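You operate a simulated robot arm through the tools that you are given. There is no shell and no other tool. Be economical: measure what you need, move in short steps, check, and stop when the job is done.

Carry out the task below with a simulated two-armed robot. There is one attempt and no reset: what you move stays moved.

Task
Shut the grey cupboard door. Press the omar button two times. Take the cap off the green flask and lay it down on the top of the desk. Shut the odds drawer. Shut the green cabinet drawer. Take the teal brush and put it on the top of the green cabinet. Open the bills drawer. Do these in any order.

It is judged by the outcome, as a careful person would: the job done as asked, and still so three seconds after it is handed in. It fails if anything else is knocked over, pushed out of place, dropped, spilled or broken. A push-on lid holds only when it is set on centred and level and pressed home; a screw cap is set on level and turned clockwise until tight.

Robot
Two 7-joint arms with two-finger parallel grippers on one trunk, on a base that drives. Base frame: it is fixed to the floor where the robot stands at the start and does not move with it; the origin is under the middle of the robot, x ahead of it, y to its left, z up. Lengths are in mm, angles in rad, forces in N, time in s.
The left shoulder is at the start at [70, 163, 1370], the right one opposite. With the tool pointing down near the work surface each hand reaches from about 100 to 820 mm from the robot's upright axis, wherever it stands, measured 20 degrees to its own side. Places, roughly: bills drawer [500, 200, 700]; green cabinet drawer [300, -1800, 700]; green flask (7x7x24 cm) [500, -600, 900]; grey cupboard door [500, 100, 1400]; odds drawer [300, -500, 700]; omar button [600, -400, 800]; teal brush (15x5x6 cm) [700, -2400, 1100]; top of the green cabinet (57x23 cm) [480, -1840, 860]. Payload 3.43 kg a hand.
Tool frame (each hand has its own): the origin (TCP) lies between the finger pads and is the grasp point; the fingertips stand 34 mm ahead of it; z points along the fingers, y is the line along which they close. Largest opening 128 mm; finger width 24, thickness 12; the body of the gripper, 48 by 130 mm, starts 96 mm behind the TCP.
Orientation is that of the tool frame in the base frame, as a unit quaternion [w, x, y, z]. With the fingers straight down and closing along the base's y, the tool's x points along the base's -x, its y along +y and its z along -z.

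Tools
- The arms move only by the tool apply_moves. It takes "left_rows", "right_rows" or both (then of equal length, played together; a hand with none holds still); each is a list of rows, each a list of 7 numbers: the finger opening in m, from 0 to 0.128, then the shift along the tool's x, y, z in units of 30 mm (1.0 is 30 mm), then the turn, a rotation vector about the tool's x, y, z in units of 8 degrees (1.0 is 8 degrees). In form: [[gripper, dx, dy, dz, rx, ry, rz], ...]. A call has 1 to 20 rows; each row shifts and turns the commanded pose from where the row before left it, along the tool's axes as they then stand. A call with a number of a shift or a turn outside -1 to 1 is refused whole. Each row takes 0.2 s and may step no farther than 50 mm and 0.15 rad from the row before; otherwise, or with a gripper value out of range, the whole call is refused. Where a pose cannot be reached the arm comes as near as it can. A force on the tool above 40 N (or 10 N above the force at the start of the call, whichever is more), or a blocked arm, ends the call early, and 0.2 s more pass. The fingers move at their own pace (about 153 mm/s each) and stop on an object; they squeeze with about 35 N. The grip force told is the motor's: it shows also when the fingers shut on nothing. Time passes only in rows, and 0.2 s behind the last, so rows that do not move let the fingers close. The reply holds the time, the measured pose of the TCP, the force on the tool along the base axes, the opening and the grip force, in the units named above and with some noise, with the torque about the TCP (base axes, N m) and any sound that the robot's microphone picked up.
- Cameras (640 x 400 px; columns grow to the right, rows downward): "scene" is now at [127.7, -35, 1591.6]; the picture's right is [-0.40, -0.92, 0.00], its down [-0.58, 0.25, -0.78] and it looks along [0.71, -0.31, -0.63] (base axes); focal length 214 px, centre (320, 200). "left" rides on the left gripper at [76, 11, -160] in its tool frame; the picture's right is [-0.15, 0.99, 0.00], its down [-0.88, -0.13, -0.46] and it looks along [-0.45, -0.07, 0.89] (tool axes); focal length 234 px, centre (320, 200). "right" rides on the right gripper at [76, -11, -160] in its tool frame; the picture's right is [0.15, 0.99, 0.00], its down [-0.88, 0.13, -0.46] and it looks along [-0.45, 0.07, 0.89] (tool axes); focal length 234 px, centre (320, 200). There is no depth. A picture from a camera that has moved, and an enlarged one, comes with that camera's place and axes in the base frame and with its lens.
- capture(camera): a new picture of that camera. The clock stands still meanwhile.
- lift_body(by): slides the trunk up (or, below 0, down) by that many mm; the arms and the scene camera ride with it, the base frame stays. It gives what a move gives, with no picture.
- drive_base(legs): drives the robot by 1 to 6 legs, each [ahead, left, turn to the left] in mm, mm and rad, along the robot's own axes; the way and the turn of a leg run together, so that a leg with both is an arc; at most 1500 mm and 3.142 rad a leg. The arms and the cameras ride along, it lands a little off, and it stops where it bumps. It gives what a move gives.
- pan_tilt(pan, tilt): turns the head with the scene camera to pan (to the left, within 1.501 rad either way) and tilt (down, from -0.506 to 1.204), counted from straight ahead of the robot. It gives what a move gives.
- zoom(camera, box): a new picture of the part [left, top, right, bottom] of that camera's present view, enlarged. The clock stands still meanwhile.
- job_done(): hands the job in; it is judged then, once.

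Go step by step. Nothing tells you exact positions but the pictures and the camera data: compare them with the known pose of the tool, close in by small moves and look again before you grip or let go. The budget is 165 turns and 118 pictures, counting those below and the enlarged ones. Unless the task says otherwise, let go and move clear before handing in.

The tools are called after "Request:" as name(argument=value, ...) on one line, values as JSON. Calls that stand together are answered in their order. apply_moves: Moves the arms, as the interface text tells. Its arguments: {"type":"object","properties":{"left_rows":{"type":"array","items":{"type":"array","items":{"type":"number"}}},"right_rows":{"type":"array","items":{"type":"array","items":{"type":"number"}}}},"required":[]} The other tools are called the same way: lift_body (by) slides the trunk up or down; drive_base (legs) drives the base; pan_tilt (pan, tilt) turns the head that bears the scene camera; capture (camera) takes a picture; zoom (camera, box) takes an enlarged picture of a part of a camera's view; job_done () hands the job in.

At the start:

```text
time: 0.0
left_tcp_pos: [521.2, -31.2, 1574.9]
left_tool_rot: [0.0, -0.001, 1.0, 0.001]
left_wrist_force: [0.1, 0.8, 0.0]
left_wrist_torque: [-0.02, 0.01, 0.01]
left_grip_width: 127.9
left_grasp_force: 0.1
right_tcp_pos: [349.4, -387.3, 1587.8]
right_tool_rot: [0.0, 0.001, 1.0, -0.001]
right_wrist_force: [0.1, -0.4, -0.3]
right_wrist_torque: [0.0, 0.01, -0.01]
right_grip_width: 128.1
right_grasp_force: 0.1
trunk travel left (down, up): [-850.0, 90.0]
robot x, y, heading: [0.8, -0.2, 0.001]
head pan, tilt: [-0.41, 0.681]
```

scene: 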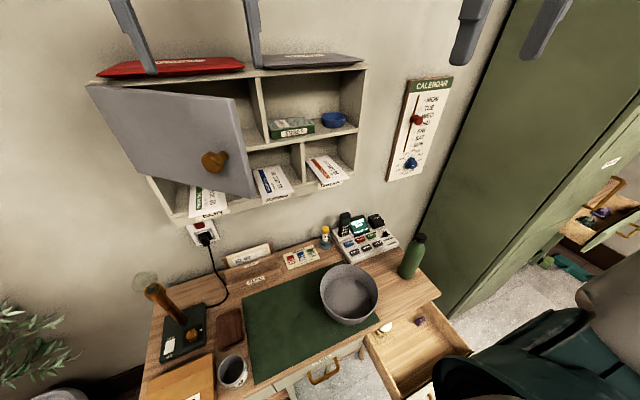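
right: 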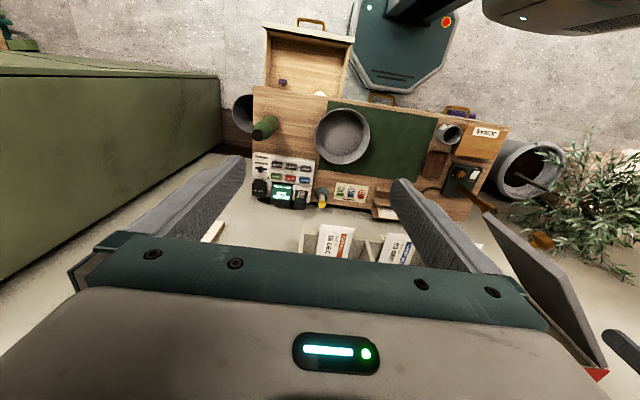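
left: 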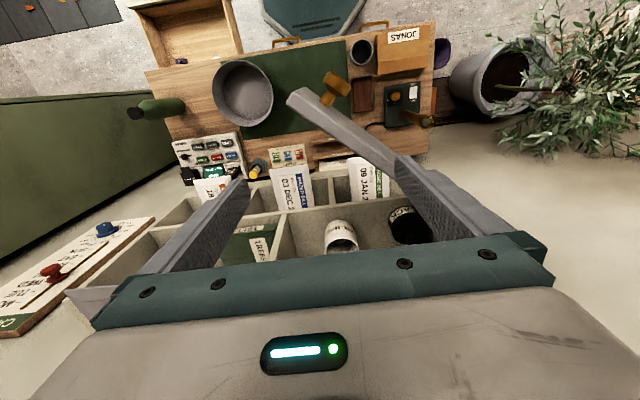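

The scene shows the desk with flask, button panel and open odds drawer, and the wall cupboard with its grey door ajar. I'll take enlarged looks first.

Request:
zoom(camera="scene", box=[220, 190, 460, 340])

Request:
zoom(camera="scene", box=[70, 40, 390, 240])

Request:
zoom(camera="scene", box=[130, 250, 480, 400])

```text
2.67 times, centred on (340, 265) of scene
camera zoom: at [127.7, -35.0, 1591.6], right [-0.4, -0.92, 0.0], down [-0.58, 0.25, -0.78], along [0.71, -0.31, -0.63], focal length 572 px, centre (267, 27)
```

zoom: 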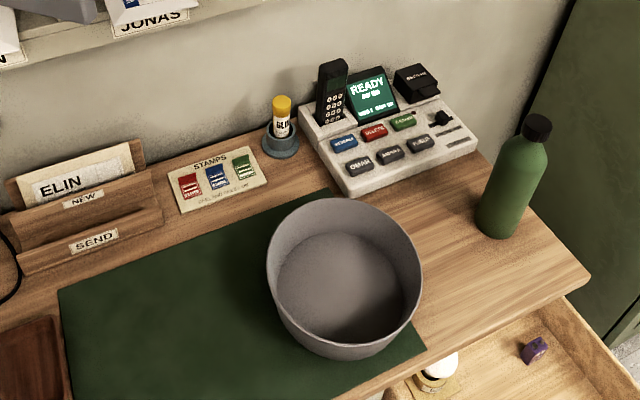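

```text
2.00 times, centred on (230, 140) of scene
camera zoom: at [127.7, -35.0, 1591.6], right [-0.4, -0.92, 0.0], down [-0.58, 0.25, -0.78], along [0.71, -0.31, -0.63], focal length 429 px, centre (500, 320)
```

zoom: 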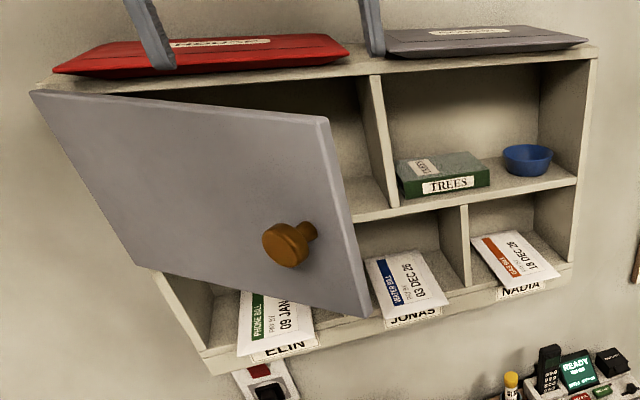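

```text
1.83 times, centred on (305, 325) of scene
camera zoom: at [127.7, -35.0, 1591.6], right [-0.4, -0.92, 0.0], down [-0.58, 0.25, -0.78], along [0.71, -0.31, -0.63], focal length 392 px, centre (347, -29)
```

zoom: 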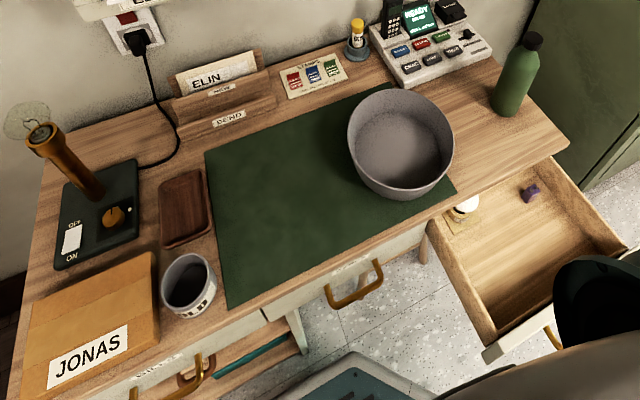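

I'll read the button labels and the drawer labels more closely.

Request:
zoom(camera="scene", box=[330, 205, 410, 255])

Request:
pan_tilt(pan=0.1, tilt=1.1)

Request:
capture(camera="scene")

```text
8.00 times, centred on (370, 230) of scene
camera zoom: at [127.7, -35.0, 1591.6], right [-0.4, -0.92, 0.0], down [-0.58, 0.25, -0.78], along [0.71, -0.31, -0.63], focal length 1716 px, centre (-80, -40)
```

zoom: 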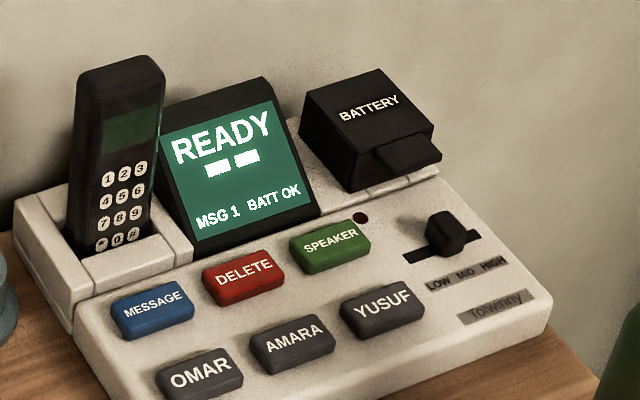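

```text
time: 0.9
left_tcp_pos: [520.2, -31.2, 1575.2]
left_tool_rot: [0.0, 0.0, 1.0, 0.0]
left_wrist_force: [-0.9, -0.3, 0.7]
left_wrist_torque: [-0.01, -0.02, -0.01]
left_grip_width: 127.9
left_grasp_force: 0.1
right_tcp_pos: [348.7, -386.0, 1586.6]
right_tool_rot: [0.0, 0.0, 1.0, 0.0]
right_wrist_force: [-0.2, -0.8, 0.1]
right_wrist_torque: [0.02, 0.0, 0.0]
right_grip_width: 128.0
right_grasp_force: 0.0
trunk travel left (down, up): [-850.0, 90.0]
robot x, y, heading: [-2.0, -1.9, -0.0]
head pan, tilt: [0.099, 1.1]
```

```text
110 pictures are left
camera scene: at [111.9, 5.1, 1560.0], right [0.1, -1.0, 0.0], down [-0.89, -0.09, -0.45], along [0.45, 0.04, -0.89], focal length 214 px, centre (320, 200)
```

scene: 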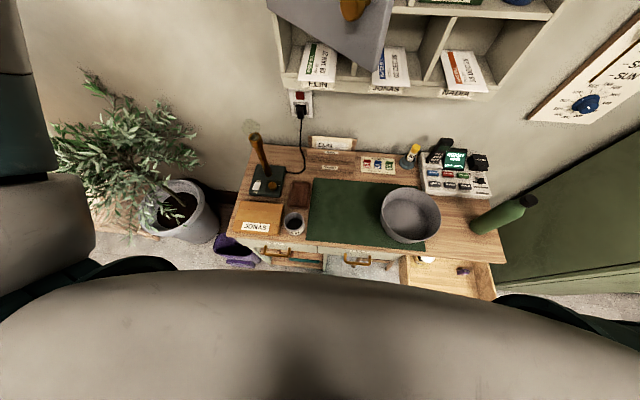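

Request:
zoom(camera="scene", box=[220, 180, 420, 280])

Request:
zoom(camera="scene", box=[380, 180, 520, 305])

```text
3.20 times, centred on (320, 230) of scene
camera zoom: at [111.9, 5.1, 1560.0], right [0.1, -1.0, 0.0], down [-0.89, -0.09, -0.45], along [0.45, 0.04, -0.89], focal length 686 px, centre (320, 104)
```

zoom: 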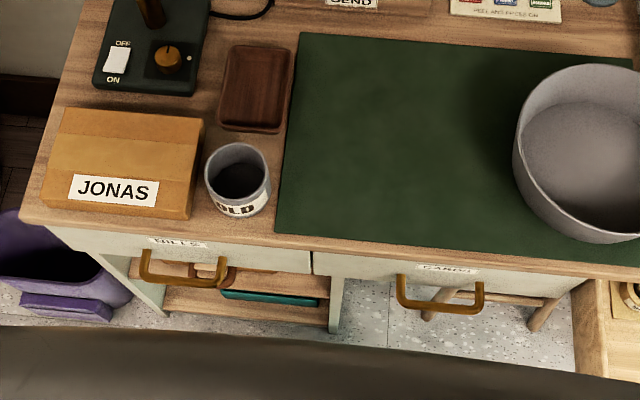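

```text
3.20 times, centred on (450, 242) of scene
camera zoom: at [111.9, 5.1, 1560.0], right [0.1, -1.0, 0.0], down [-0.89, -0.09, -0.45], along [0.45, 0.04, -0.89], focal length 686 px, centre (-96, 64)
```

zoom: 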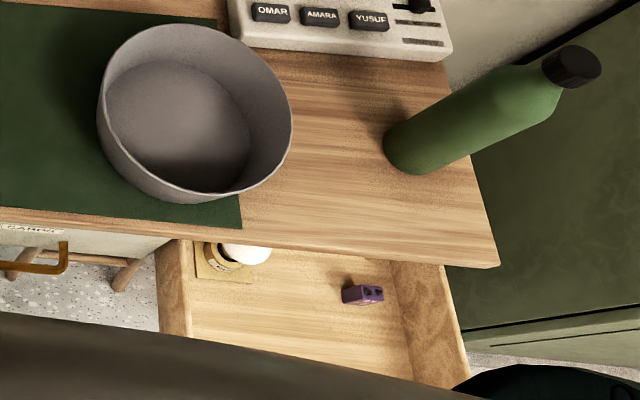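

The door's free edge is near (457, -47), with the hinge near (610, 150) and z about 1350–1510. The odds drawer front is near x=130, close to the robot's side. I'll raise a little and back up for room.

Request:
lift_body(by=60)

Request:
drive_base(legs=[[-350, 0, 0]])

Request:
pan_tilt(pan=-0.2, tilt=0.6)

Request:
capture(camera="scene")

```text
time: 1.9
left_tcp_pos: [520.8, -31.4, 1634.9]
left_tool_rot: [0.0, 0.001, 1.0, -0.001]
left_wrist_force: [0.1, 0.1, -0.2]
left_wrist_torque: [0.0, -0.01, -0.02]
left_grip_width: 127.8
left_grasp_force: 0.0
right_tcp_pos: [348.9, -388.3, 1646.7]
right_tool_rot: [0.0, 0.0, 1.0, 0.0]
right_wrist_force: [1.1, -1.0, -0.6]
right_wrist_torque: [-0.01, 0.02, 0.01]
right_grip_width: 127.9
right_grasp_force: 0.0
trunk travel left (down, up): [-910.0, 30.0]
robot x, y, heading: [-1.9, 1.3, -0.002]
head pan, tilt: [0.099, 1.1]
```

```text
time: 4.2
left_tcp_pos: [179.5, -31.2, 1633.6]
left_tool_rot: [-0.002, 0.0, 1.0, 0.0]
left_wrist_force: [1.0, -0.3, -0.9]
left_wrist_torque: [-0.03, 0.01, 0.0]
left_grip_width: 128.1
left_grasp_force: 0.2
right_tcp_pos: [7.3, -387.8, 1645.3]
right_tool_rot: [-0.002, -0.001, 1.0, 0.0]
right_wrist_force: [0.8, 0.3, -1.3]
right_wrist_torque: [-0.01, 0.04, 0.02]
right_grip_width: 128.2
right_grasp_force: 0.1
trunk travel left (down, up): [-910.0, 30.0]
robot x, y, heading: [-346.0, 0.3, 0.003]
head pan, tilt: [0.099, 1.1]
```

```text
time: 5.1
left_tcp_pos: [172.2, -30.8, 1634.7]
left_tool_rot: [0.001, 0.0, 1.0, 0.001]
left_wrist_force: [0.5, -0.1, -0.7]
left_wrist_torque: [0.0, -0.02, -0.04]
left_grip_width: 128.1
left_grasp_force: 0.1
right_tcp_pos: [1.3, -386.6, 1646.6]
right_tool_rot: [-0.001, -0.001, 1.0, -0.001]
right_wrist_force: [-0.1, 0.2, -0.2]
right_wrist_torque: [-0.01, -0.02, -0.01]
right_grip_width: 128.2
right_grasp_force: 0.0
trunk travel left (down, up): [-910.0, 30.0]
robot x, y, heading: [-342.1, -0.5, -0.001]
head pan, tilt: [-0.201, 0.6]
```

```text
107 pictures are left
camera scene: at [-211.8, -18.5, 1658.7], right [-0.2, -0.98, 0.0], down [-0.55, 0.11, -0.82], along [0.81, -0.16, -0.57], focal length 214 px, centre (320, 200)
```

scene: 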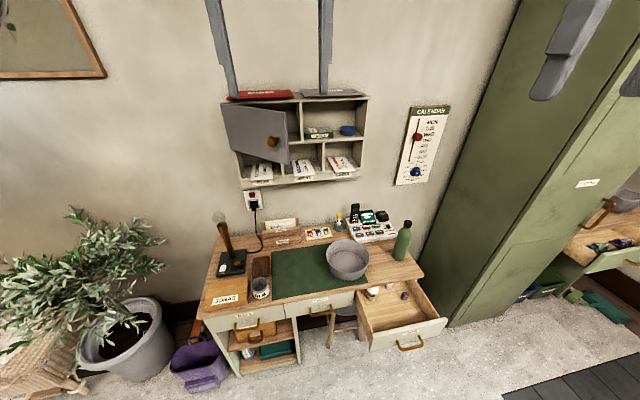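

Good overview from here. I'll turn the left hand to point forward with its fingers shut, to push the door.

Request:
apply_moves(left_rows=[[0, 0, 0, 0, 0, -1, 0], [0, 0, 0, 0, 0, -1, 0], [0, 0, 0, 0, 0, -1, 0], [0, 0, 0, 0, 0, -1, 0], [0, 0, 0, 0, 0, -1, 0], [0, 0, 0, 0, 0, -1, 0], [0, 0, 0, 0, 0, -1, 0], [0, 0, 0, 0, 0, -1, 0], [0, 0, 0, 0, 0, -1, 0], [0, 0, 0, 0, 0, -1, 0], [0, 0, 0, 0, 0, -1, 0], [0, 0, 0, 0, 0, -0.25, 0]])

```text
time: 7.7
left_tcp_pos: [173.6, -30.4, 1634.4]
left_tool_rot: [0.708, 0.0, 0.706, -0.001]
left_wrist_force: [0.0, -0.2, -0.8]
left_wrist_torque: [-0.03, 0.02, 0.01]
left_grip_width: 0.0
left_grasp_force: 33.0
right_tcp_pos: [1.7, -387.7, 1645.9]
right_tool_rot: [0.0, -0.001, 1.0, 0.0]
right_wrist_force: [0.9, 0.7, 0.2]
right_wrist_torque: [0.0, -0.02, 0.02]
right_grip_width: 128.0
right_grasp_force: 0.0
trunk travel left (down, up): [-910.0, 30.0]
robot x, y, heading: [-341.6, 3.4, 0.007]
head pan, tilt: [-0.201, 0.6]
```

Request:
lift_body(by=-155)

Request:
apply_moves(left_rows=[[0, 0, 0, 1, 0, 0, 0], [0, 0, 0, 1, 0, 0, 0], [0, 0, 0, 1, 0, 0, 0], [0, 0, 0, 1, 0, 0, 0], [0, 0, 0, 1, 0, 0, 0], [0, 0, 0, 1, 0, 0, 0], [0, 0, 0, 1, 0, 0, 0]])

Request:
capture(camera="left")

Request:
zoom(camera="scene", box=[180, 60, 400, 200])

```text
time: 9.5
left_tcp_pos: [174.7, -31.2, 1479.4]
left_tool_rot: [0.707, 0.0, 0.707, 0.0]
left_wrist_force: [-0.4, 0.0, -0.4]
left_wrist_torque: [0.0, 0.01, 0.01]
left_grip_width: 0.1
left_grasp_force: 33.1
right_tcp_pos: [3.5, -387.8, 1491.9]
right_tool_rot: [0.0, -0.002, 1.0, 0.001]
right_wrist_force: [-0.3, -0.8, 0.7]
right_wrist_torque: [0.05, -0.03, 0.0]
right_grip_width: 127.7
right_grasp_force: 0.1
trunk travel left (down, up): [-755.0, 185.0]
robot x, y, heading: [-345.3, -1.7, 0.001]
head pan, tilt: [-0.201, 0.6]
```

```text
time: 11.1
left_tcp_pos: [385.8, -29.9, 1479.4]
left_tool_rot: [0.707, 0.0, 0.708, 0.0]
left_wrist_force: [0.3, 0.4, -0.5]
left_wrist_torque: [0.01, 0.01, -0.02]
left_grip_width: 0.0
left_grasp_force: 33.0
right_tcp_pos: [4.5, -387.0, 1490.4]
right_tool_rot: [0.0, -0.001, 1.0, 0.0]
right_wrist_force: [0.1, -0.5, 0.3]
right_wrist_torque: [0.04, 0.0, 0.0]
right_grip_width: 128.1
right_grasp_force: 0.0
trunk travel left (down, up): [-755.0, 185.0]
robot x, y, heading: [-345.8, -2.1, -0.002]
head pan, tilt: [-0.201, 0.6]
```

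```text
106 pictures are left
camera left: at [226.4, -20.0, 1401.7], right [0.0, 0.99, 0.15], down [-0.45, -0.13, 0.88], along [0.89, -0.07, 0.45], focal length 234 px, centre (320, 200)
```

left: 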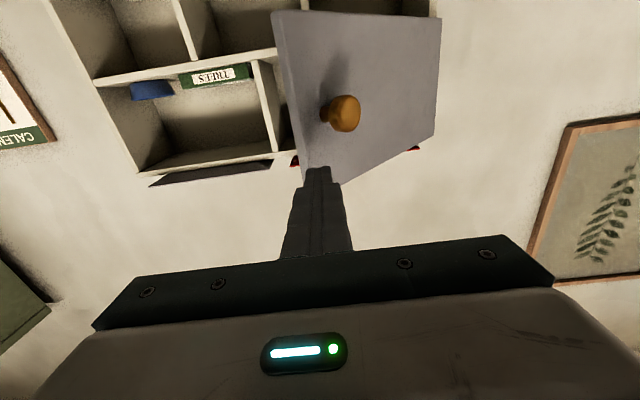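

```text
2.86 times, centred on (290, 130) of scene
camera zoom: at [-208.9, -19.0, 1503.5], right [-0.2, -0.98, 0.0], down [-0.55, 0.11, -0.82], along [0.81, -0.16, -0.57], focal length 613 px, centre (406, 400)
```

zoom: 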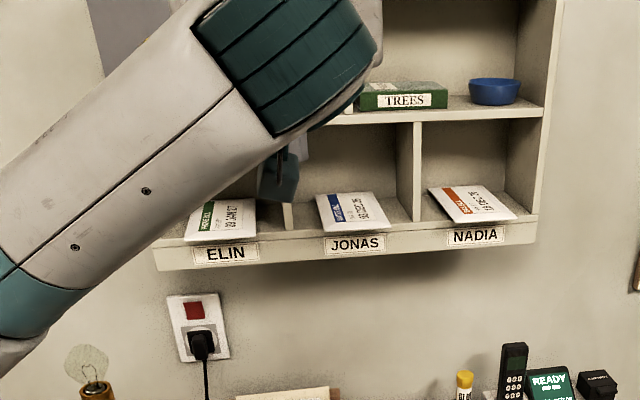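

The tip lines up with the door's upper free corner, clear of the knob. I'll push forward, drifting slightly right.

Request:
apply_moves(left_rows=[[0, 0, -0.1, 1, 0, 0, 0], [0, 0, -0.2, 0.8, 0, 0, 0], [0, 0, -0.25, 0.8, 0, 0, 0], [0, 0, -0.25, 0.8, 0, 0, 0], [0, 0, -0.25, 0.8, 0, 0, 0], [0, 0, -0.25, 0.6, 0, 0, 0], [0, 0, -0.1, 0.5, 0, 0, 0], [0, 0, 0, 0.4, 0, 0, 0], [0, 0, 0, 0.4, 0, 0, 0]])

Request:
capture(camera="left")

```text
time: 13.1
left_tcp_pos: [567.3, -72.4, 1479.2]
left_tool_rot: [0.706, 0.0, 0.708, 0.001]
left_wrist_force: [0.0, 0.6, 0.3]
left_wrist_torque: [0.03, -0.01, 0.01]
left_grip_width: 0.0
left_grasp_force: 33.4
right_tcp_pos: [2.6, -387.1, 1490.3]
right_tool_rot: [0.001, -0.001, 1.0, -0.001]
right_wrist_force: [0.4, -1.0, 0.7]
right_wrist_torque: [-0.03, 0.06, 0.0]
right_grip_width: 128.0
right_grasp_force: 0.1
trunk travel left (down, up): [-755.0, 185.0]
robot x, y, heading: [-347.9, -1.3, -0.0]
head pan, tilt: [-0.201, 0.6]
```

```text
104 pictures are left
camera left: at [407.0, -62.5, 1402.0], right [0.0, 0.99, 0.15], down [-0.46, -0.13, 0.88], along [0.89, -0.07, 0.45], focal length 234 px, centre (320, 200)
```

left: 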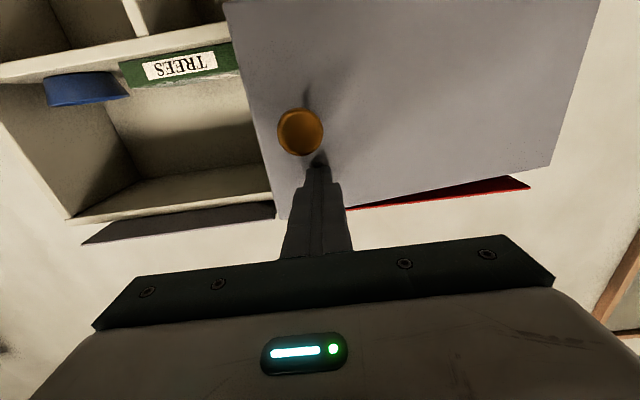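

Almost shut; no contact resistance yet. I'll push a bit farther.

Request:
apply_moves(left_rows=[[0, 0, 0, 0.3, 0, 0, 0], [0, 0, 0, 0.3, 0, 0, 0], [0, 0, 0, 0.3, 0, 0, 0], [0, 0, 0, 0.3, 0, 0, 0], [0, 0, 0, 0.3, 0, 0, 0], [0, 0, 0, 0.3, 0, 0, 0]])

Request:
capture(camera="left")

```text
time: 14.3
left_tcp_pos: [602.1, -73.8, 1482.4]
left_tool_rot: [0.707, 0.0, 0.707, -0.001]
left_wrist_force: [-23.4, 2.6, -0.8]
left_wrist_torque: [0.11, 0.07, 0.12]
left_grip_width: 0.0
left_grasp_force: 33.2
right_tcp_pos: [-5.3, -386.5, 1494.2]
right_tool_rot: [0.002, 0.0, 1.0, 0.0]
right_wrist_force: [-0.1, -0.2, -0.4]
right_wrist_torque: [0.01, 0.0, 0.02]
right_grip_width: 127.9
right_grasp_force: 0.1
trunk travel left (down, up): [-755.0, 185.0]
robot x, y, heading: [-347.5, 2.7, 0.003]
head pan, tilt: [-0.201, 0.6]
stopped in row 6 (left hand): the force on the tool passed its limit (the readings are from after the stop); the commanded pose is now the measured one
```

```text
103 pictures are left
camera left: at [443.0, -63.3, 1405.2], right [0.0, 0.99, 0.15], down [-0.46, -0.13, 0.88], along [0.89, -0.07, 0.45], focal length 234 px, centre (320, 200)
```

left: 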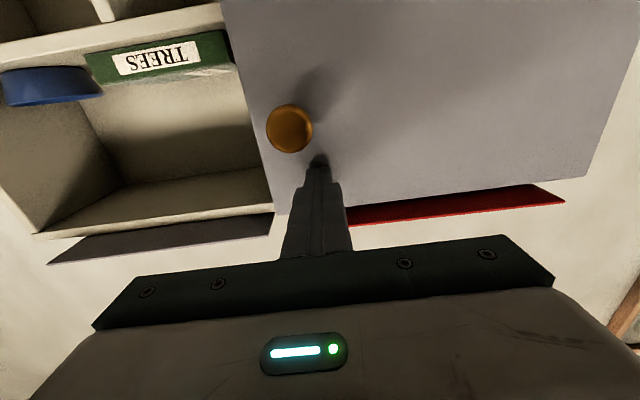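

The door is shut. I'll retract the left hand while rolling it so the fingers close vertically, for the bills drawer handle.

Request:
apply_moves(left_rows=[[0, 0, 0, -1, 0, 0, 0], [0, 0, 0, -1, 0, 0, 0], [0, 0, 0, -1, 0, 0, 0], [0, 0, 0, -1, 0, 0, 0], [0, 0, 0, -1, 0, 0, 0], [0, 0, 0, -1, 0, 0, 1], [0, 0, 0, -1, 0, 0, 1], [0, 0, 0, -1, 0, 0, 1], [0, 0, 0, -1, 0, 0, 1], [0, 0, 0, -1, 0, 0, 1], [0, 0, 0, -1, 0, 0, 1], [0.08, 0, 0, -1, 0, 0, 1], [0.08, 0, 0, -1, 0, 0, 1], [0.08, 0, 0, -1, 0, 0, 1], [0.08, 0, 0, -1, 0, 0, 1], [0.08, 0, 0, 0, 0, 0, 1], [0.08, 0, 0, 0, 0, 0, 0.25]])

Request:
capture(camera="scene")

```text
time: 17.9
left_tcp_pos: [212.5, -69.3, 1462.7]
left_tool_rot: [0.497, 0.502, 0.502, 0.499]
left_wrist_force: [1.0, -0.5, 0.0]
left_wrist_torque: [-0.03, 0.0, 0.0]
left_grip_width: 79.8
left_grasp_force: 0.1
left hand out of reach, approached as far as the arm can: row 14, 15
right_tcp_pos: [1.7, -387.0, 1492.4]
right_tool_rot: [0.0, -0.001, 1.0, 0.001]
right_wrist_force: [0.8, -0.2, 0.2]
right_wrist_torque: [0.01, -0.01, 0.0]
right_grip_width: 128.0
right_grasp_force: 0.1
trunk travel left (down, up): [-755.0, 185.0]
robot x, y, heading: [-347.2, -2.5, 0.002]
head pan, tilt: [-0.201, 0.6]
```

```text
102 pictures are left
camera scene: at [-211.0, -18.5, 1503.6], right [-0.2, -0.98, 0.0], down [-0.55, 0.11, -0.82], along [0.81, -0.16, -0.57], focal length 214 px, centre (320, 200)
```

scene: 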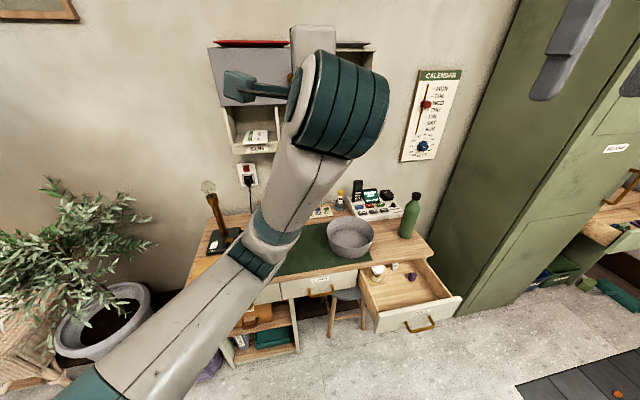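

Now shift left in line with the bills handle (y≈197) and lower the trunk partway.

Request:
apply_moves(left_rows=[[0.08, 1, 0, -0.5, 0, 0, 0], [0.08, 1, 0, -0.5, 0, 0, 0], [0.08, 1, 0, -0.5, 0, 0, 0], [0.08, 1, 0, -0.5, 0, 0, 0], [0.08, 1, 0, -0.5, 0, 0, 0], [0.08, 1, 0, 0, 0, 0, 0], [0.08, 1, 0, 0, 0, 0, 0], [0.08, 1, 0, 0, 0, 0, 0], [0.08, 0.9, 0, 0, 0, 0, 0]])

Request:
lift_body(by=-640)

Request:
capture(camera="left")

Request:
capture(camera="scene")

```text
time: 19.9
left_tcp_pos: [220.6, 194.5, 1436.5]
left_tool_rot: [0.498, 0.502, 0.503, 0.497]
left_wrist_force: [0.2, -0.5, -1.0]
left_wrist_torque: [0.01, -0.02, -0.05]
left_grip_width: 79.9
left_grasp_force: 0.0
left hand out of reach, approached as far as the arm can: row 1, 2, 3, 4, 5, 6, 7, 8, 9
right_tcp_pos: [3.1, -385.7, 1492.8]
right_tool_rot: [0.0, -0.001, 1.0, -0.001]
right_wrist_force: [-1.3, 0.0, 0.2]
right_wrist_torque: [-0.01, -0.01, -0.01]
right_grip_width: 128.1
right_grasp_force: 0.0
trunk travel left (down, up): [-755.0, 185.0]
robot x, y, heading: [-343.0, 0.3, -0.003]
head pan, tilt: [-0.201, 0.6]
```

```text
refused: -640 is not a number from -400 to 400
```

```text
101 pictures are left
camera left: at [59.8, 268.3, 1449.0], right [0.01, -0.15, 0.99], down [-0.46, -0.88, -0.13], along [0.89, -0.45, -0.07], focal length 234 px, centre (320, 200)
```

left: 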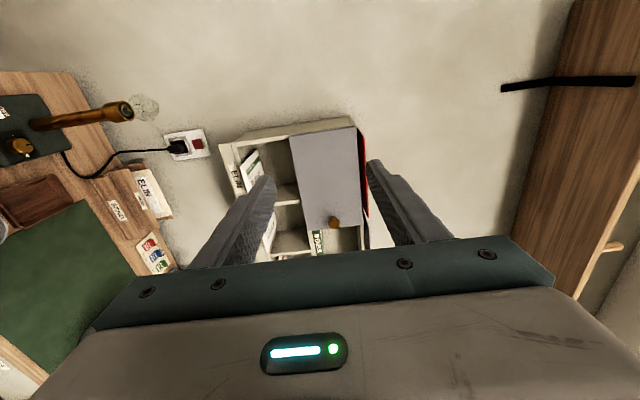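

```text
100 pictures are left
camera scene: at [-211.1, -17.8, 1503.6], right [-0.2, -0.98, 0.0], down [-0.55, 0.11, -0.82], along [0.81, -0.16, -0.57], focal length 214 px, centre (320, 200)
```

scene: 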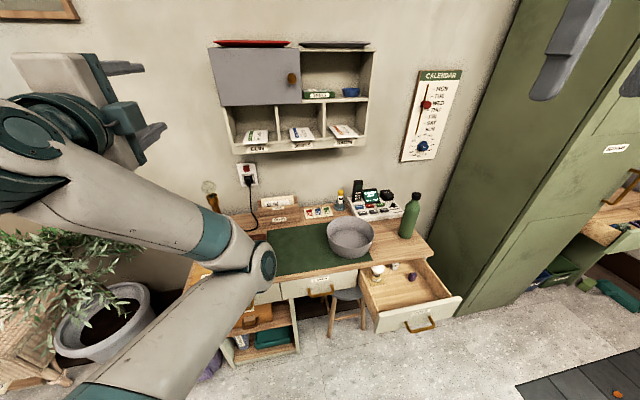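

The door is confirmed shut. The elbow hangs low, so I'll back up 200 mm more before lowering.

Request:
drive_base(legs=[[-200, 0, 0]])

Request:
lift_body(by=-400)

Request:
lift_body(by=-310)

Request:
capture(camera="left")

Request:
capture(camera="scene")

```text
time: 21.6
left_tcp_pos: [22.2, 193.0, 1437.7]
left_tool_rot: [0.497, 0.502, 0.503, 0.498]
left_wrist_force: [-0.3, 0.8, 0.2]
left_wrist_torque: [-0.01, 0.0, 0.0]
left_grip_width: 80.0
left_grasp_force: 0.1
right_tcp_pos: [-195.6, -387.7, 1491.5]
right_tool_rot: [-0.001, 0.0, 1.0, 0.0]
right_wrist_force: [1.6, 0.2, 0.5]
right_wrist_torque: [0.03, 0.02, -0.02]
right_grip_width: 128.0
right_grasp_force: 0.0
trunk travel left (down, up): [-755.0, 185.0]
robot x, y, heading: [-544.0, 0.2, 0.002]
head pan, tilt: [-0.201, 0.6]
```

```text
time: 25.4
left_tcp_pos: [18.5, 193.1, 1038.6]
left_tool_rot: [0.497, 0.502, 0.503, 0.499]
left_wrist_force: [0.7, 0.2, 0.9]
left_wrist_torque: [-0.01, -0.02, 0.02]
left_grip_width: 80.0
left_grasp_force: 0.1
right_tcp_pos: [-197.6, -386.8, 1091.3]
right_tool_rot: [-0.001, 0.0, 1.0, 0.0]
right_wrist_force: [0.3, -0.6, 0.2]
right_wrist_torque: [0.02, -0.02, 0.0]
right_grip_width: 127.9
right_grasp_force: 0.1
trunk travel left (down, up): [-355.0, 585.0]
robot x, y, heading: [-546.7, -2.1, 0.006]
head pan, tilt: [-0.201, 0.6]
```

```text
time: 28.5
left_tcp_pos: [19.7, 193.2, 728.6]
left_tool_rot: [0.496, 0.502, 0.504, 0.499]
left_wrist_force: [0.1, 1.2, 0.3]
left_wrist_torque: [0.0, 0.01, 0.02]
left_grip_width: 80.0
left_grasp_force: 0.0
right_tcp_pos: [-198.9, -387.2, 782.5]
right_tool_rot: [0.0, 0.0, 1.0, 0.0]
right_wrist_force: [0.2, 0.5, -0.2]
right_wrist_torque: [-0.02, -0.01, 0.01]
right_grip_width: 128.2
right_grasp_force: 0.1
trunk travel left (down, up): [-45.0, 895.0]
robot x, y, heading: [-548.6, 0.9, 0.002]
head pan, tilt: [-0.201, 0.6]
```

```text
99 pictures are left
camera left: at [-141.1, 267.5, 739.4], right [0.01, -0.15, 0.99], down [-0.45, -0.88, -0.13], along [0.89, -0.45, -0.07], focal length 234 px, centre (320, 200)
```

left: 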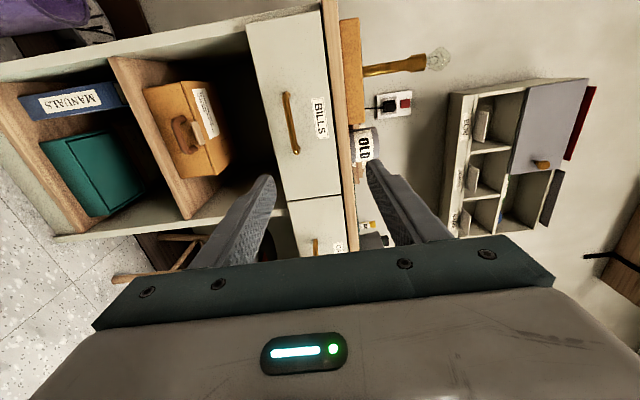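

```text
98 pictures are left
camera scene: at [-411.8, -18.5, 793.7], right [-0.2, -0.98, 0.0], down [-0.55, 0.11, -0.82], along [0.81, -0.16, -0.57], focal length 214 px, centre (320, 200)
```

scene: 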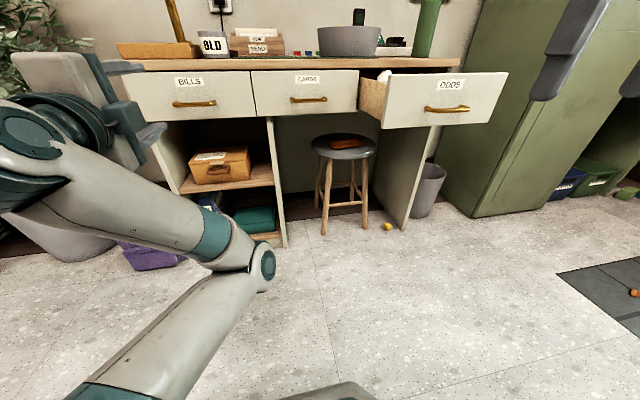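

The bills handle measures about (298, 200, 677) from both cameras. I'll lower to it and approach.

Request:
apply_moves(left_rows=[[0.06, 0, -0.9, 0, 0, 0, 0], [0.06, 0.2, -0.83, 0, 0, 0, 0], [0.06, 0, 0, 1, 0, 0, 0], [0.06, 0, 0, 1, 0, 0, 0], [0.06, 0, 0, 1, 0, 0, 0], [0.06, 0, 0, 1, 0, 0, 0], [0.06, 0, 0, 1, 0, 0, 0], [0.06, 0, 0, 1, 0, 0, 0], [0.06, 0, 0, 1, 0, 0, 0]])

Request:
capture(camera="left")

Request:
zoom(camera="scene", box=[80, 30, 400, 190])

```text
time: 30.5
left_tcp_pos: [250.1, 195.6, 685.1]
left_tool_rot: [0.498, 0.501, 0.503, 0.498]
left_wrist_force: [-0.2, 0.5, 0.2]
left_wrist_torque: [0.02, 0.01, 0.01]
left_grip_width: 59.9
left_grasp_force: 0.0
left hand out of reach, approached as far as the arm can: row 1, 2
right_tcp_pos: [-198.4, -387.6, 781.2]
right_tool_rot: [0.0, 0.0, 1.0, 0.0]
right_wrist_force: [0.3, -1.0, -0.2]
right_wrist_torque: [-0.01, -0.01, 0.01]
right_grip_width: 127.8
right_grasp_force: 0.1
trunk travel left (down, up): [-45.0, 895.0]
robot x, y, heading: [-547.5, -0.2, -0.004]
head pan, tilt: [-0.201, 0.6]
```

```text
97 pictures are left
camera left: at [90.7, 269.8, 695.9], right [0.01, -0.15, 0.99], down [-0.45, -0.88, -0.13], along [0.89, -0.45, -0.07], focal length 234 px, centre (320, 200)
```

left: 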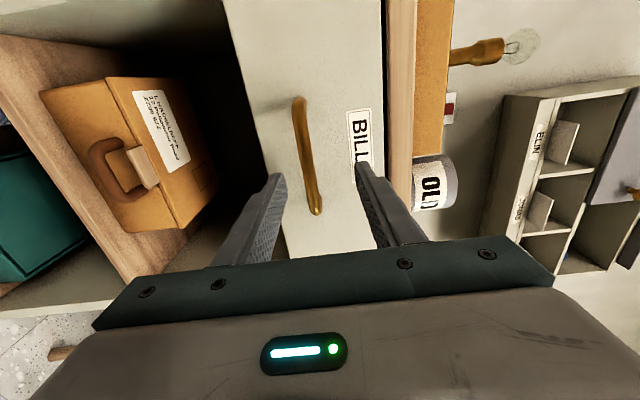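

```text
2.00 times, centred on (240, 110) of scene
camera zoom: at [-411.7, -18.5, 793.6], right [-0.2, -0.98, 0.0], down [-0.55, 0.11, -0.82], along [0.81, -0.16, -0.57], focal length 429 px, centre (480, 380)
```

zoom: 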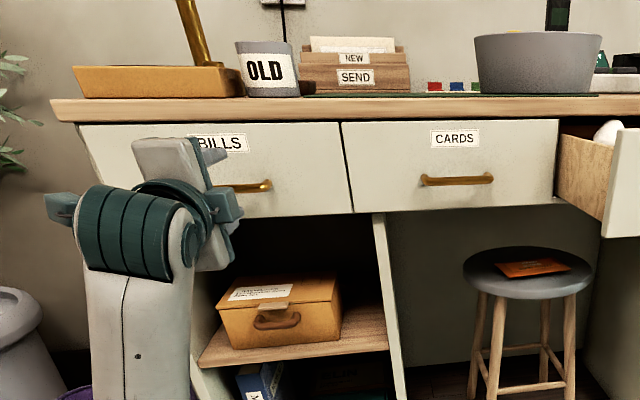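

Request:
lift_body(by=-9)

Request:
apply_moves(left_rows=[[0.06, 0.3, 0, 0.7, 0, 0, 0], [0.06, 0.2, 0, 0.5, 0, 0, 0], [0.06, 0, 0, 0.2, 0, 0, 0]])

Request:
capture(camera="left")

```text
time: 31.0
left_tcp_pos: [250.5, 195.1, 676.9]
left_tool_rot: [0.497, 0.5, 0.503, 0.5]
left_wrist_force: [0.0, -0.1, 1.1]
left_wrist_torque: [0.0, -0.01, -0.01]
left_grip_width: 59.9
left_grasp_force: 0.1
right_tcp_pos: [-198.8, -386.4, 772.4]
right_tool_rot: [-0.001, -0.001, 1.0, 0.0]
right_wrist_force: [-0.2, -0.7, -0.8]
right_wrist_torque: [-0.03, -0.02, -0.03]
right_grip_width: 127.8
right_grasp_force: 0.0
trunk travel left (down, up): [-36.0, 904.0]
robot x, y, heading: [-549.8, 0.6, -0.0]
head pan, tilt: [-0.201, 0.6]
```

```text
time: 31.8
left_tcp_pos: [293.0, 210.8, 675.0]
left_tool_rot: [0.498, 0.501, 0.503, 0.498]
left_wrist_force: [0.5, -0.2, 0.1]
left_wrist_torque: [-0.03, -0.03, -0.01]
left_grip_width: 60.0
left_grasp_force: 0.1
right_tcp_pos: [-198.9, -386.8, 772.5]
right_tool_rot: [0.0, -0.001, 1.0, -0.001]
right_wrist_force: [0.4, 0.4, 0.6]
right_wrist_torque: [0.02, 0.0, 0.0]
right_grip_width: 127.9
right_grasp_force: 0.0
trunk travel left (down, up): [-36.0, 904.0]
robot x, y, heading: [-548.0, 1.2, -0.0]
head pan, tilt: [-0.201, 0.6]
```

```text
95 pictures are left
camera left: at [132.7, 285.0, 686.5], right [0.01, -0.15, 0.99], down [-0.45, -0.88, -0.13], along [0.89, -0.45, -0.07], focal length 234 px, centre (320, 200)
```

left: 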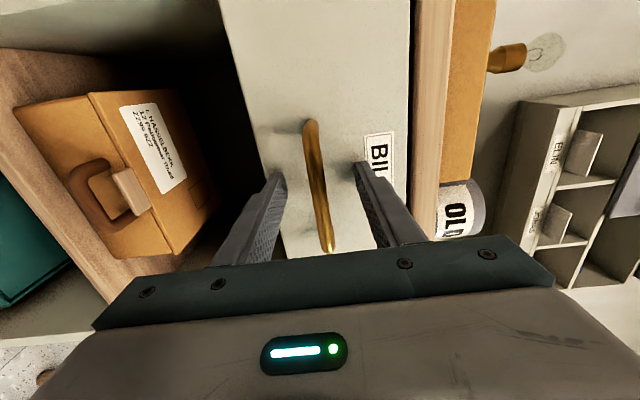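

The handle bar lies at the grasp point between the fingers. I'll close and pull back.

Request:
apply_moves(left_rows=[[0, 0, 0, 0, 0, 0, 0], [0, 0, 0, 0, 0, 0, 0], [0, 0, 0, 0, 0, 0, 0]])

Request:
apply_moves(left_rows=[[0, 0, 0, -0.6, 0, 0, 0], [0, 0, 0, -0.8, 0, 0, 0], [0, 0, 0, -0.8, 0, 0, 0], [0, 0, 0, -0.8, 0, 0, 0], [0, 0, 0, -0.8, 0, 0, 0], [0, 0, 0, -0.8, 0, 0, 0], [0, 0, 0, -0.8, 0, 0, 0]])

Request:
capture(camera="scene")

```text
time: 32.6
left_tcp_pos: [293.6, 211.1, 674.9]
left_tool_rot: [0.497, 0.502, 0.502, 0.5]
left_wrist_force: [-1.2, -1.3, -2.8]
left_wrist_torque: [0.04, 0.0, 0.04]
left_grip_width: 11.5
left_grasp_force: 45.7
right_tcp_pos: [-197.8, -387.8, 772.5]
right_tool_rot: [0.0, -0.001, 1.0, 0.0]
right_wrist_force: [-0.7, -0.4, 0.1]
right_wrist_torque: [-0.03, 0.0, 0.01]
right_grip_width: 128.0
right_grasp_force: 0.0
trunk travel left (down, up): [-36.0, 904.0]
robot x, y, heading: [-550.2, -0.6, 0.0]
head pan, tilt: [-0.201, 0.6]
```

```text
time: 34.2
left_tcp_pos: [131.1, 210.9, 675.5]
left_tool_rot: [0.496, 0.501, 0.505, 0.498]
left_wrist_force: [0.7, 10.3, -9.5]
left_wrist_torque: [0.16, 0.02, -0.03]
left_grip_width: 11.6
left_grasp_force: 45.5
right_tcp_pos: [-197.8, -387.4, 772.7]
right_tool_rot: [-0.001, -0.001, 1.0, -0.001]
right_wrist_force: [0.4, -0.2, -0.1]
right_wrist_torque: [0.02, 0.0, -0.01]
right_grip_width: 127.9
right_grasp_force: 0.1
trunk travel left (down, up): [-36.0, 904.0]
robot x, y, heading: [-544.7, 0.4, 0.003]
head pan, tilt: [-0.201, 0.6]
```

```text
94 pictures are left
camera scene: at [-411.1, -17.6, 784.4], right [-0.2, -0.98, 0.0], down [-0.55, 0.11, -0.82], along [0.81, -0.16, -0.57], focal length 214 px, centre (320, 200)
```

scene: 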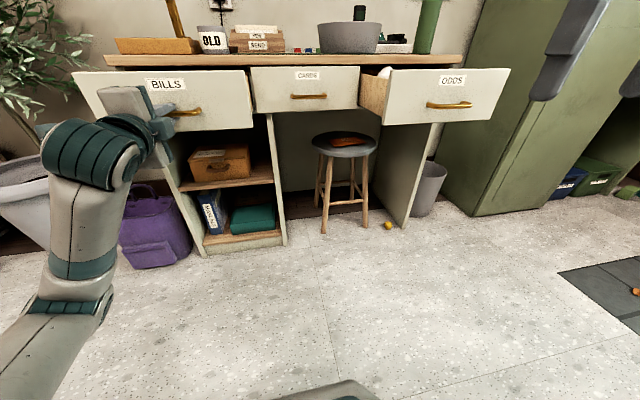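

The drawer comes open. I'll pull it a little more, let go and withdraw.

Request:
apply_moves(left_rows=[[0, 0, 0, -0.7, 0, 0, 0], [0, 0, 0, -0.6, 0, 0, 0], [0.06, 0, 0, 0, 0, 0, 0], [0.06, 0, 0, 0, 0, 0, 0], [0.06, 0, 0, -0.5, 0, 0, 0], [0.06, 0, 0, -0.8, 0, 0, 0]])

Request:
drive_base(legs=[[-150, 0, 0]])

Request:
capture(camera="scene")

```text
time: 35.6
left_tcp_pos: [51.5, 208.4, 677.2]
left_tool_rot: [0.497, 0.502, 0.503, 0.498]
left_wrist_force: [-0.1, 0.2, 0.1]
left_wrist_torque: [-0.02, 0.0, -0.01]
left_grip_width: 60.0
left_grasp_force: 0.1
right_tcp_pos: [-198.5, -387.6, 773.6]
right_tool_rot: [0.001, 0.0, 1.0, -0.001]
right_wrist_force: [0.7, 0.4, -0.6]
right_wrist_torque: [-0.01, 0.02, 0.01]
right_grip_width: 128.0
right_grasp_force: 0.1
trunk travel left (down, up): [-36.0, 904.0]
robot x, y, heading: [-549.0, -3.0, 0.005]
head pan, tilt: [-0.201, 0.6]
```

```text
time: 37.0
left_tcp_pos: [-97.0, 209.2, 676.1]
left_tool_rot: [0.497, 0.501, 0.503, 0.499]
left_wrist_force: [-0.1, 0.4, 0.6]
left_wrist_torque: [0.03, -0.01, 0.03]
left_grip_width: 60.1
left_grasp_force: 0.0
right_tcp_pos: [-347.3, -385.9, 772.2]
right_tool_rot: [0.0, -0.002, 1.0, 0.0]
right_wrist_force: [0.7, -0.7, -0.2]
right_wrist_torque: [-0.06, 0.0, 0.0]
right_grip_width: 128.0
right_grasp_force: 0.0
trunk travel left (down, up): [-36.0, 904.0]
robot x, y, heading: [-694.2, -1.3, 0.003]
head pan, tilt: [-0.201, 0.6]
```

```text
93 pictures are left
camera scene: at [-561.5, -18.7, 784.6], right [-0.2, -0.98, 0.0], down [-0.55, 0.11, -0.82], along [0.81, -0.16, -0.57], focal length 214 px, centre (320, 200)
```

scene: 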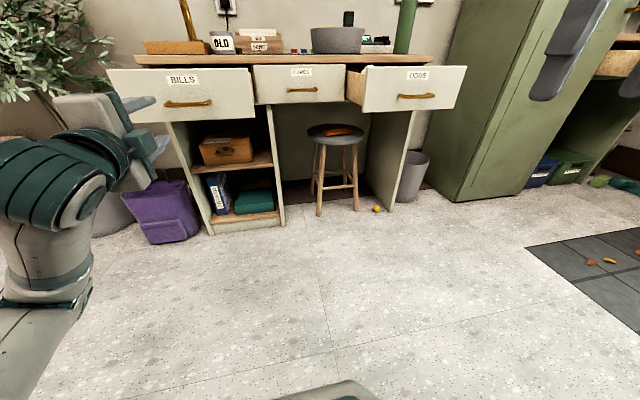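

Bills is open. Next I'll pitch the right hand forward for the odds drawer and raise the left hand clear at the same time.

Request:
apply_moves(left_rows=[[0.06, 0, 1, -0.3, 0, 0, 0], [0.06, 0, 1, -0.3, 0, 0, 0], [0.06, 0, 1, -0.3, 0, 0, 0], [0.06, 0, 1, 0, 0, 0, 0], [0.06, 0, 1, 0, 0, 0, 0], [0.06, 0, 1, 0, 0, 0, 0], [0.06, 0, 1, 0, 0, 0, 0], [0.06, 0, 1, 0, 0, 0, 0], [0.06, 0, 1, 0, 0, 0, 0], [0.06, 0, 1, 0, 0, 0, 0], [0.06, 0, 0, 0, 0, 0, 0], [0.06, 0, 0, 0, 0, 0, 0], [0.06, 0, 0, 0, 0, 0, 0], [0.06, 0, 0, 0, 0, 0, 0], [0.06, 0, 0, 0, 0, 0, 0]], right_rows=[[0, 0, 0, 0, 0, -1, 0], [0, 0, 0, 0, 0, -1, 0], [0, 0, 0, 0, 0, -1, 0], [0, 0, 0, 0, 0, -1, 0], [0, 0, 0, 0, 0, -1, 0], [0, 0, 0, 0, 0, -1, 0], [0, 0, 0, 0, 0, -1, 0], [0, 0, 0, 0, 0, -1, 0], [0, 0, 0, 0, 0, -1, 0], [0, 0, 0, 0, 0, -1, 0], [0, 0, 0, 0, 0, -1, 0], [0, 0, 0, 0, 0, -0.25, 0], [0, 0.7, -0.9, 0, 0, 0, 0], [0, 0.7, -0.9, 0, 0, 0, 0], [0, 0.5, -0.8, 0, 0, 0, 0]])

Request:
capture(camera="scene")

```text
time: 40.2
left_tcp_pos: [-122.4, 210.6, 977.2]
left_tool_rot: [0.497, 0.501, 0.503, 0.498]
left_wrist_force: [0.3, -0.6, 0.3]
left_wrist_torque: [0.0, 0.03, -0.02]
left_grip_width: 60.0
left_grasp_force: 0.1
right_tcp_pos: [-340.5, -488.5, 752.7]
right_tool_rot: [0.707, 0.0, 0.707, 0.0]
right_wrist_force: [0.5, 0.6, 0.1]
right_wrist_torque: [0.0, 0.02, 0.0]
right_grip_width: 0.3
right_grasp_force: 32.5
right hand out of reach, approached as far as the arm can: row 10, 11, 12
trunk travel left (down, up): [-36.0, 904.0]
robot x, y, heading: [-699.3, 0.7, 0.001]
head pan, tilt: [-0.201, 0.6]
```

```text
92 pictures are left
camera scene: at [-561.5, -18.7, 784.7], right [-0.2, -0.98, 0.0], down [-0.55, 0.11, -0.82], along [0.81, -0.16, -0.57], focal length 214 px, centre (320, 200)
```

scene: 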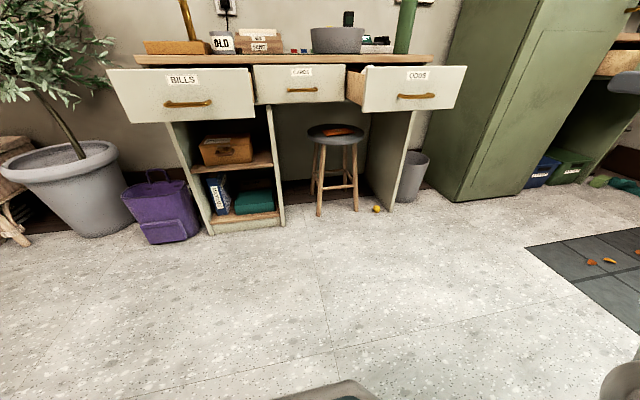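

Odds drawer's face is around x=135, y=-467, label z≈732, handle z≈674. I'll line up at z≈715 and drive closer.

Request:
apply_moves(right_rows=[[0, 0.7, 0.4, 0, 0, 0, 0], [0, 0.57, 0.3, 0, 0, 0, 0]])

Request:
drive_base(legs=[[300, 0, 0]])

Request:
capture(camera="scene")

Request:
capture(camera="right")

```text
time: 40.8
left_tcp_pos: [-121.4, 211.4, 977.5]
left_tool_rot: [0.497, 0.501, 0.503, 0.499]
left_wrist_force: [1.2, 0.2, 0.3]
left_wrist_torque: [-0.01, -0.03, 0.02]
left_grip_width: 59.9
left_grasp_force: 0.0
right_tcp_pos: [-335.2, -490.6, 731.7]
right_tool_rot: [0.707, -0.002, 0.708, 0.002]
right_wrist_force: [0.2, -0.6, 0.5]
right_wrist_torque: [0.01, 0.01, 0.0]
right_grip_width: 0.1
right_grasp_force: 33.0
right hand out of reach, approached as far as the arm can: row 1, 2
trunk travel left (down, up): [-36.0, 904.0]
robot x, y, heading: [-698.1, -3.8, 0.007]
head pan, tilt: [-0.201, 0.6]
```

```text
time: 42.9
left_tcp_pos: [178.2, 210.7, 978.3]
left_tool_rot: [0.497, 0.501, 0.503, 0.499]
left_wrist_force: [0.4, -0.3, -0.8]
left_wrist_torque: [0.01, -0.02, 0.01]
left_grip_width: 60.0
left_grasp_force: 0.0
right_tcp_pos: [-35.0, -488.7, 732.3]
right_tool_rot: [0.707, -0.003, 0.707, 0.002]
right_wrist_force: [1.0, 0.1, -0.3]
right_wrist_torque: [-0.01, 0.01, 0.0]
right_grip_width: 0.0
right_grasp_force: 33.1
trunk travel left (down, up): [-36.0, 904.0]
robot x, y, heading: [-400.0, -0.5, 0.003]
head pan, tilt: [-0.201, 0.6]
```

```text
91 pictures are left
camera scene: at [-260.8, -17.7, 784.6], right [-0.2, -0.98, 0.0], down [-0.55, 0.11, -0.82], along [0.81, -0.16, -0.57], focal length 214 px, centre (320, 200)
```

scene: 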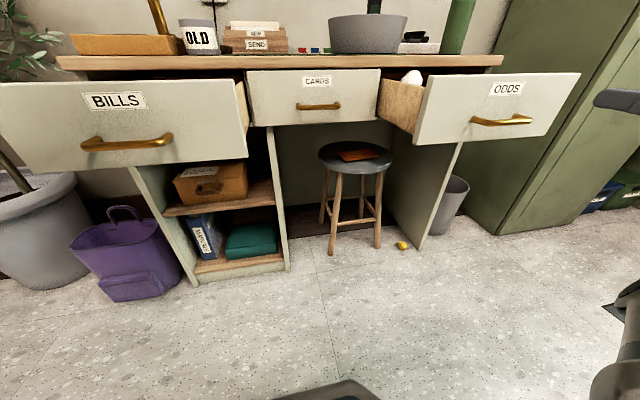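

```text
90 pictures are left
camera right: at [-194.3, -499.1, 656.2], right [-0.01, 0.99, -0.15], down [-0.46, 0.13, 0.88], along [0.89, 0.07, 0.45], focal length 234 px, centre (320, 200)
```

right: 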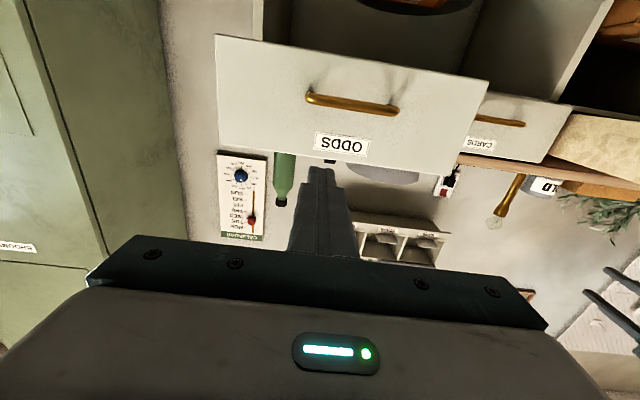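

Lined up with the odds face above the handle. I'll move in slightly lower and push it shut.

Request:
apply_moves(right_rows=[[0, 0.3, 0.3, 1, 0, 0, 0], [0, 0.2, 0.3, 1, 0, 0, 0], [0, 0.1, 0.2, 1, 0, 0, 0], [0, 0, 0, 1, 0, 0, 0], [0, 0, 0, 0.8, 0, 0, 0], [0, 0, 0, 0.8, 0, 0, 0], [0, 0, 0, 0.8, 0, 0, 0], [0, 0, 0, 0.8, 0, 0, 0], [0, 0, 0, 0.8, 0, 0, 0], [0, 0, 0, 0.8, 0, 0, 0], [0, 0, 0, 0.8, 0, 0, 0], [0, 0, 0, 0.5, 0, 0, 0], [0, 0, 0, 0.4, 0, 0, 0], [0, 0, 0, 0.3, 0, 0, 0]])

Request:
capture(camera="scene")

```text
time: 45.9
left_tcp_pos: [179.5, 211.5, 977.9]
left_tool_rot: [0.496, 0.501, 0.503, 0.499]
left_wrist_force: [-0.2, 0.3, -0.8]
left_wrist_torque: [0.0, 0.01, 0.0]
left_grip_width: 60.0
left_grasp_force: 0.0
right_tcp_pos: [291.6, -467.1, 714.6]
right_tool_rot: [0.707, -0.002, 0.708, 0.001]
right_wrist_force: [-0.4, -1.0, 0.4]
right_wrist_torque: [0.01, -0.02, -0.01]
right_grip_width: 0.0
right_grasp_force: 33.0
right hand out of reach, approached as far as the arm can: row 1
trunk travel left (down, up): [-36.0, 904.0]
robot x, y, heading: [-397.2, 0.9, 0.005]
head pan, tilt: [-0.201, 0.6]
```

```text
89 pictures are left
camera scene: at [-260.7, -17.7, 784.6], right [-0.2, -0.98, 0.0], down [-0.55, 0.11, -0.82], along [0.81, -0.16, -0.57], focal length 214 px, centre (320, 200)
```

scene: 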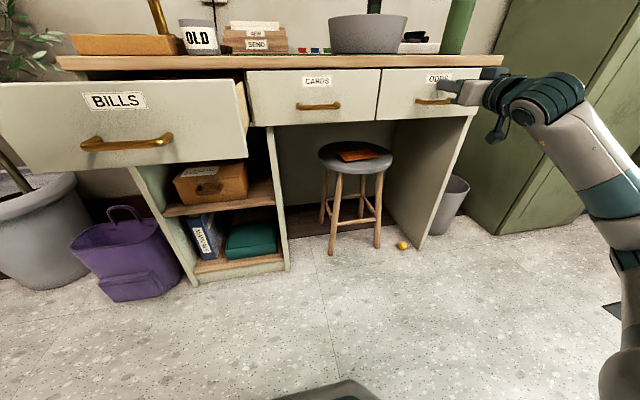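

Nearly shut; push gently until it stops.

Request:
apply_moves(right_rows=[[0, 0, 0, 0.2, 0, 0, 0], [0, 0, 0, 0.2, 0, 0, 0], [0, 0, 0, 0.2, 0, 0, 0], [0, 0, 0, 0.2, 0, 0, 0], [0, 0, 0, 0.2, 0, 0, 0], [0, 0, 0, 0.2, 0, 0, 0]])

Request:
zoom(camera="scene", box=[230, 40, 530, 160])

```text
time: 46.4
left_tcp_pos: [176.5, 209.2, 978.9]
left_tool_rot: [0.498, 0.502, 0.502, 0.498]
left_wrist_force: [-0.1, -0.1, 0.4]
left_wrist_torque: [-0.01, -0.01, 0.01]
left_grip_width: 60.0
left_grasp_force: 0.2
right_tcp_pos: [294.6, -467.5, 715.3]
right_tool_rot: [0.706, -0.003, 0.708, 0.001]
right_wrist_force: [-10.2, -0.3, -0.7]
right_wrist_torque: [-0.03, -0.09, -0.03]
right_grip_width: 0.0
right_grasp_force: 32.6
trunk travel left (down, up): [-36.0, 904.0]
robot x, y, heading: [-396.0, -0.1, 0.003]
head pan, tilt: [-0.201, 0.6]
stopped in row 2 (right hand): the force on the tool passed its limit (the readings are from after the stop); the commanded pose is now the measured one
```

```text
2.13 times, centred on (380, 100) of scene
camera zoom: at [-262.2, -18.1, 784.8], right [-0.2, -0.98, 0.0], down [-0.55, 0.11, -0.83], along [0.81, -0.16, -0.56], focal length 458 px, centre (192, 413)
```

zoom: 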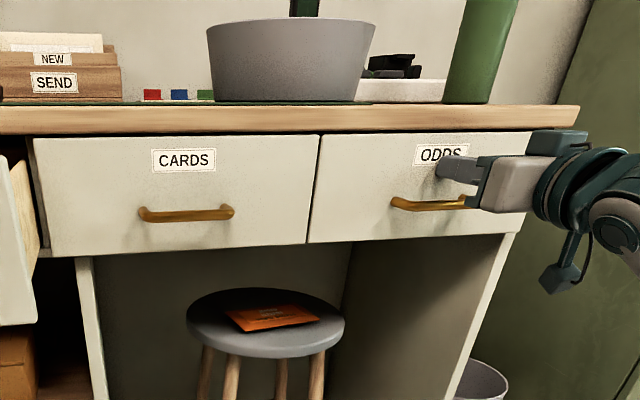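

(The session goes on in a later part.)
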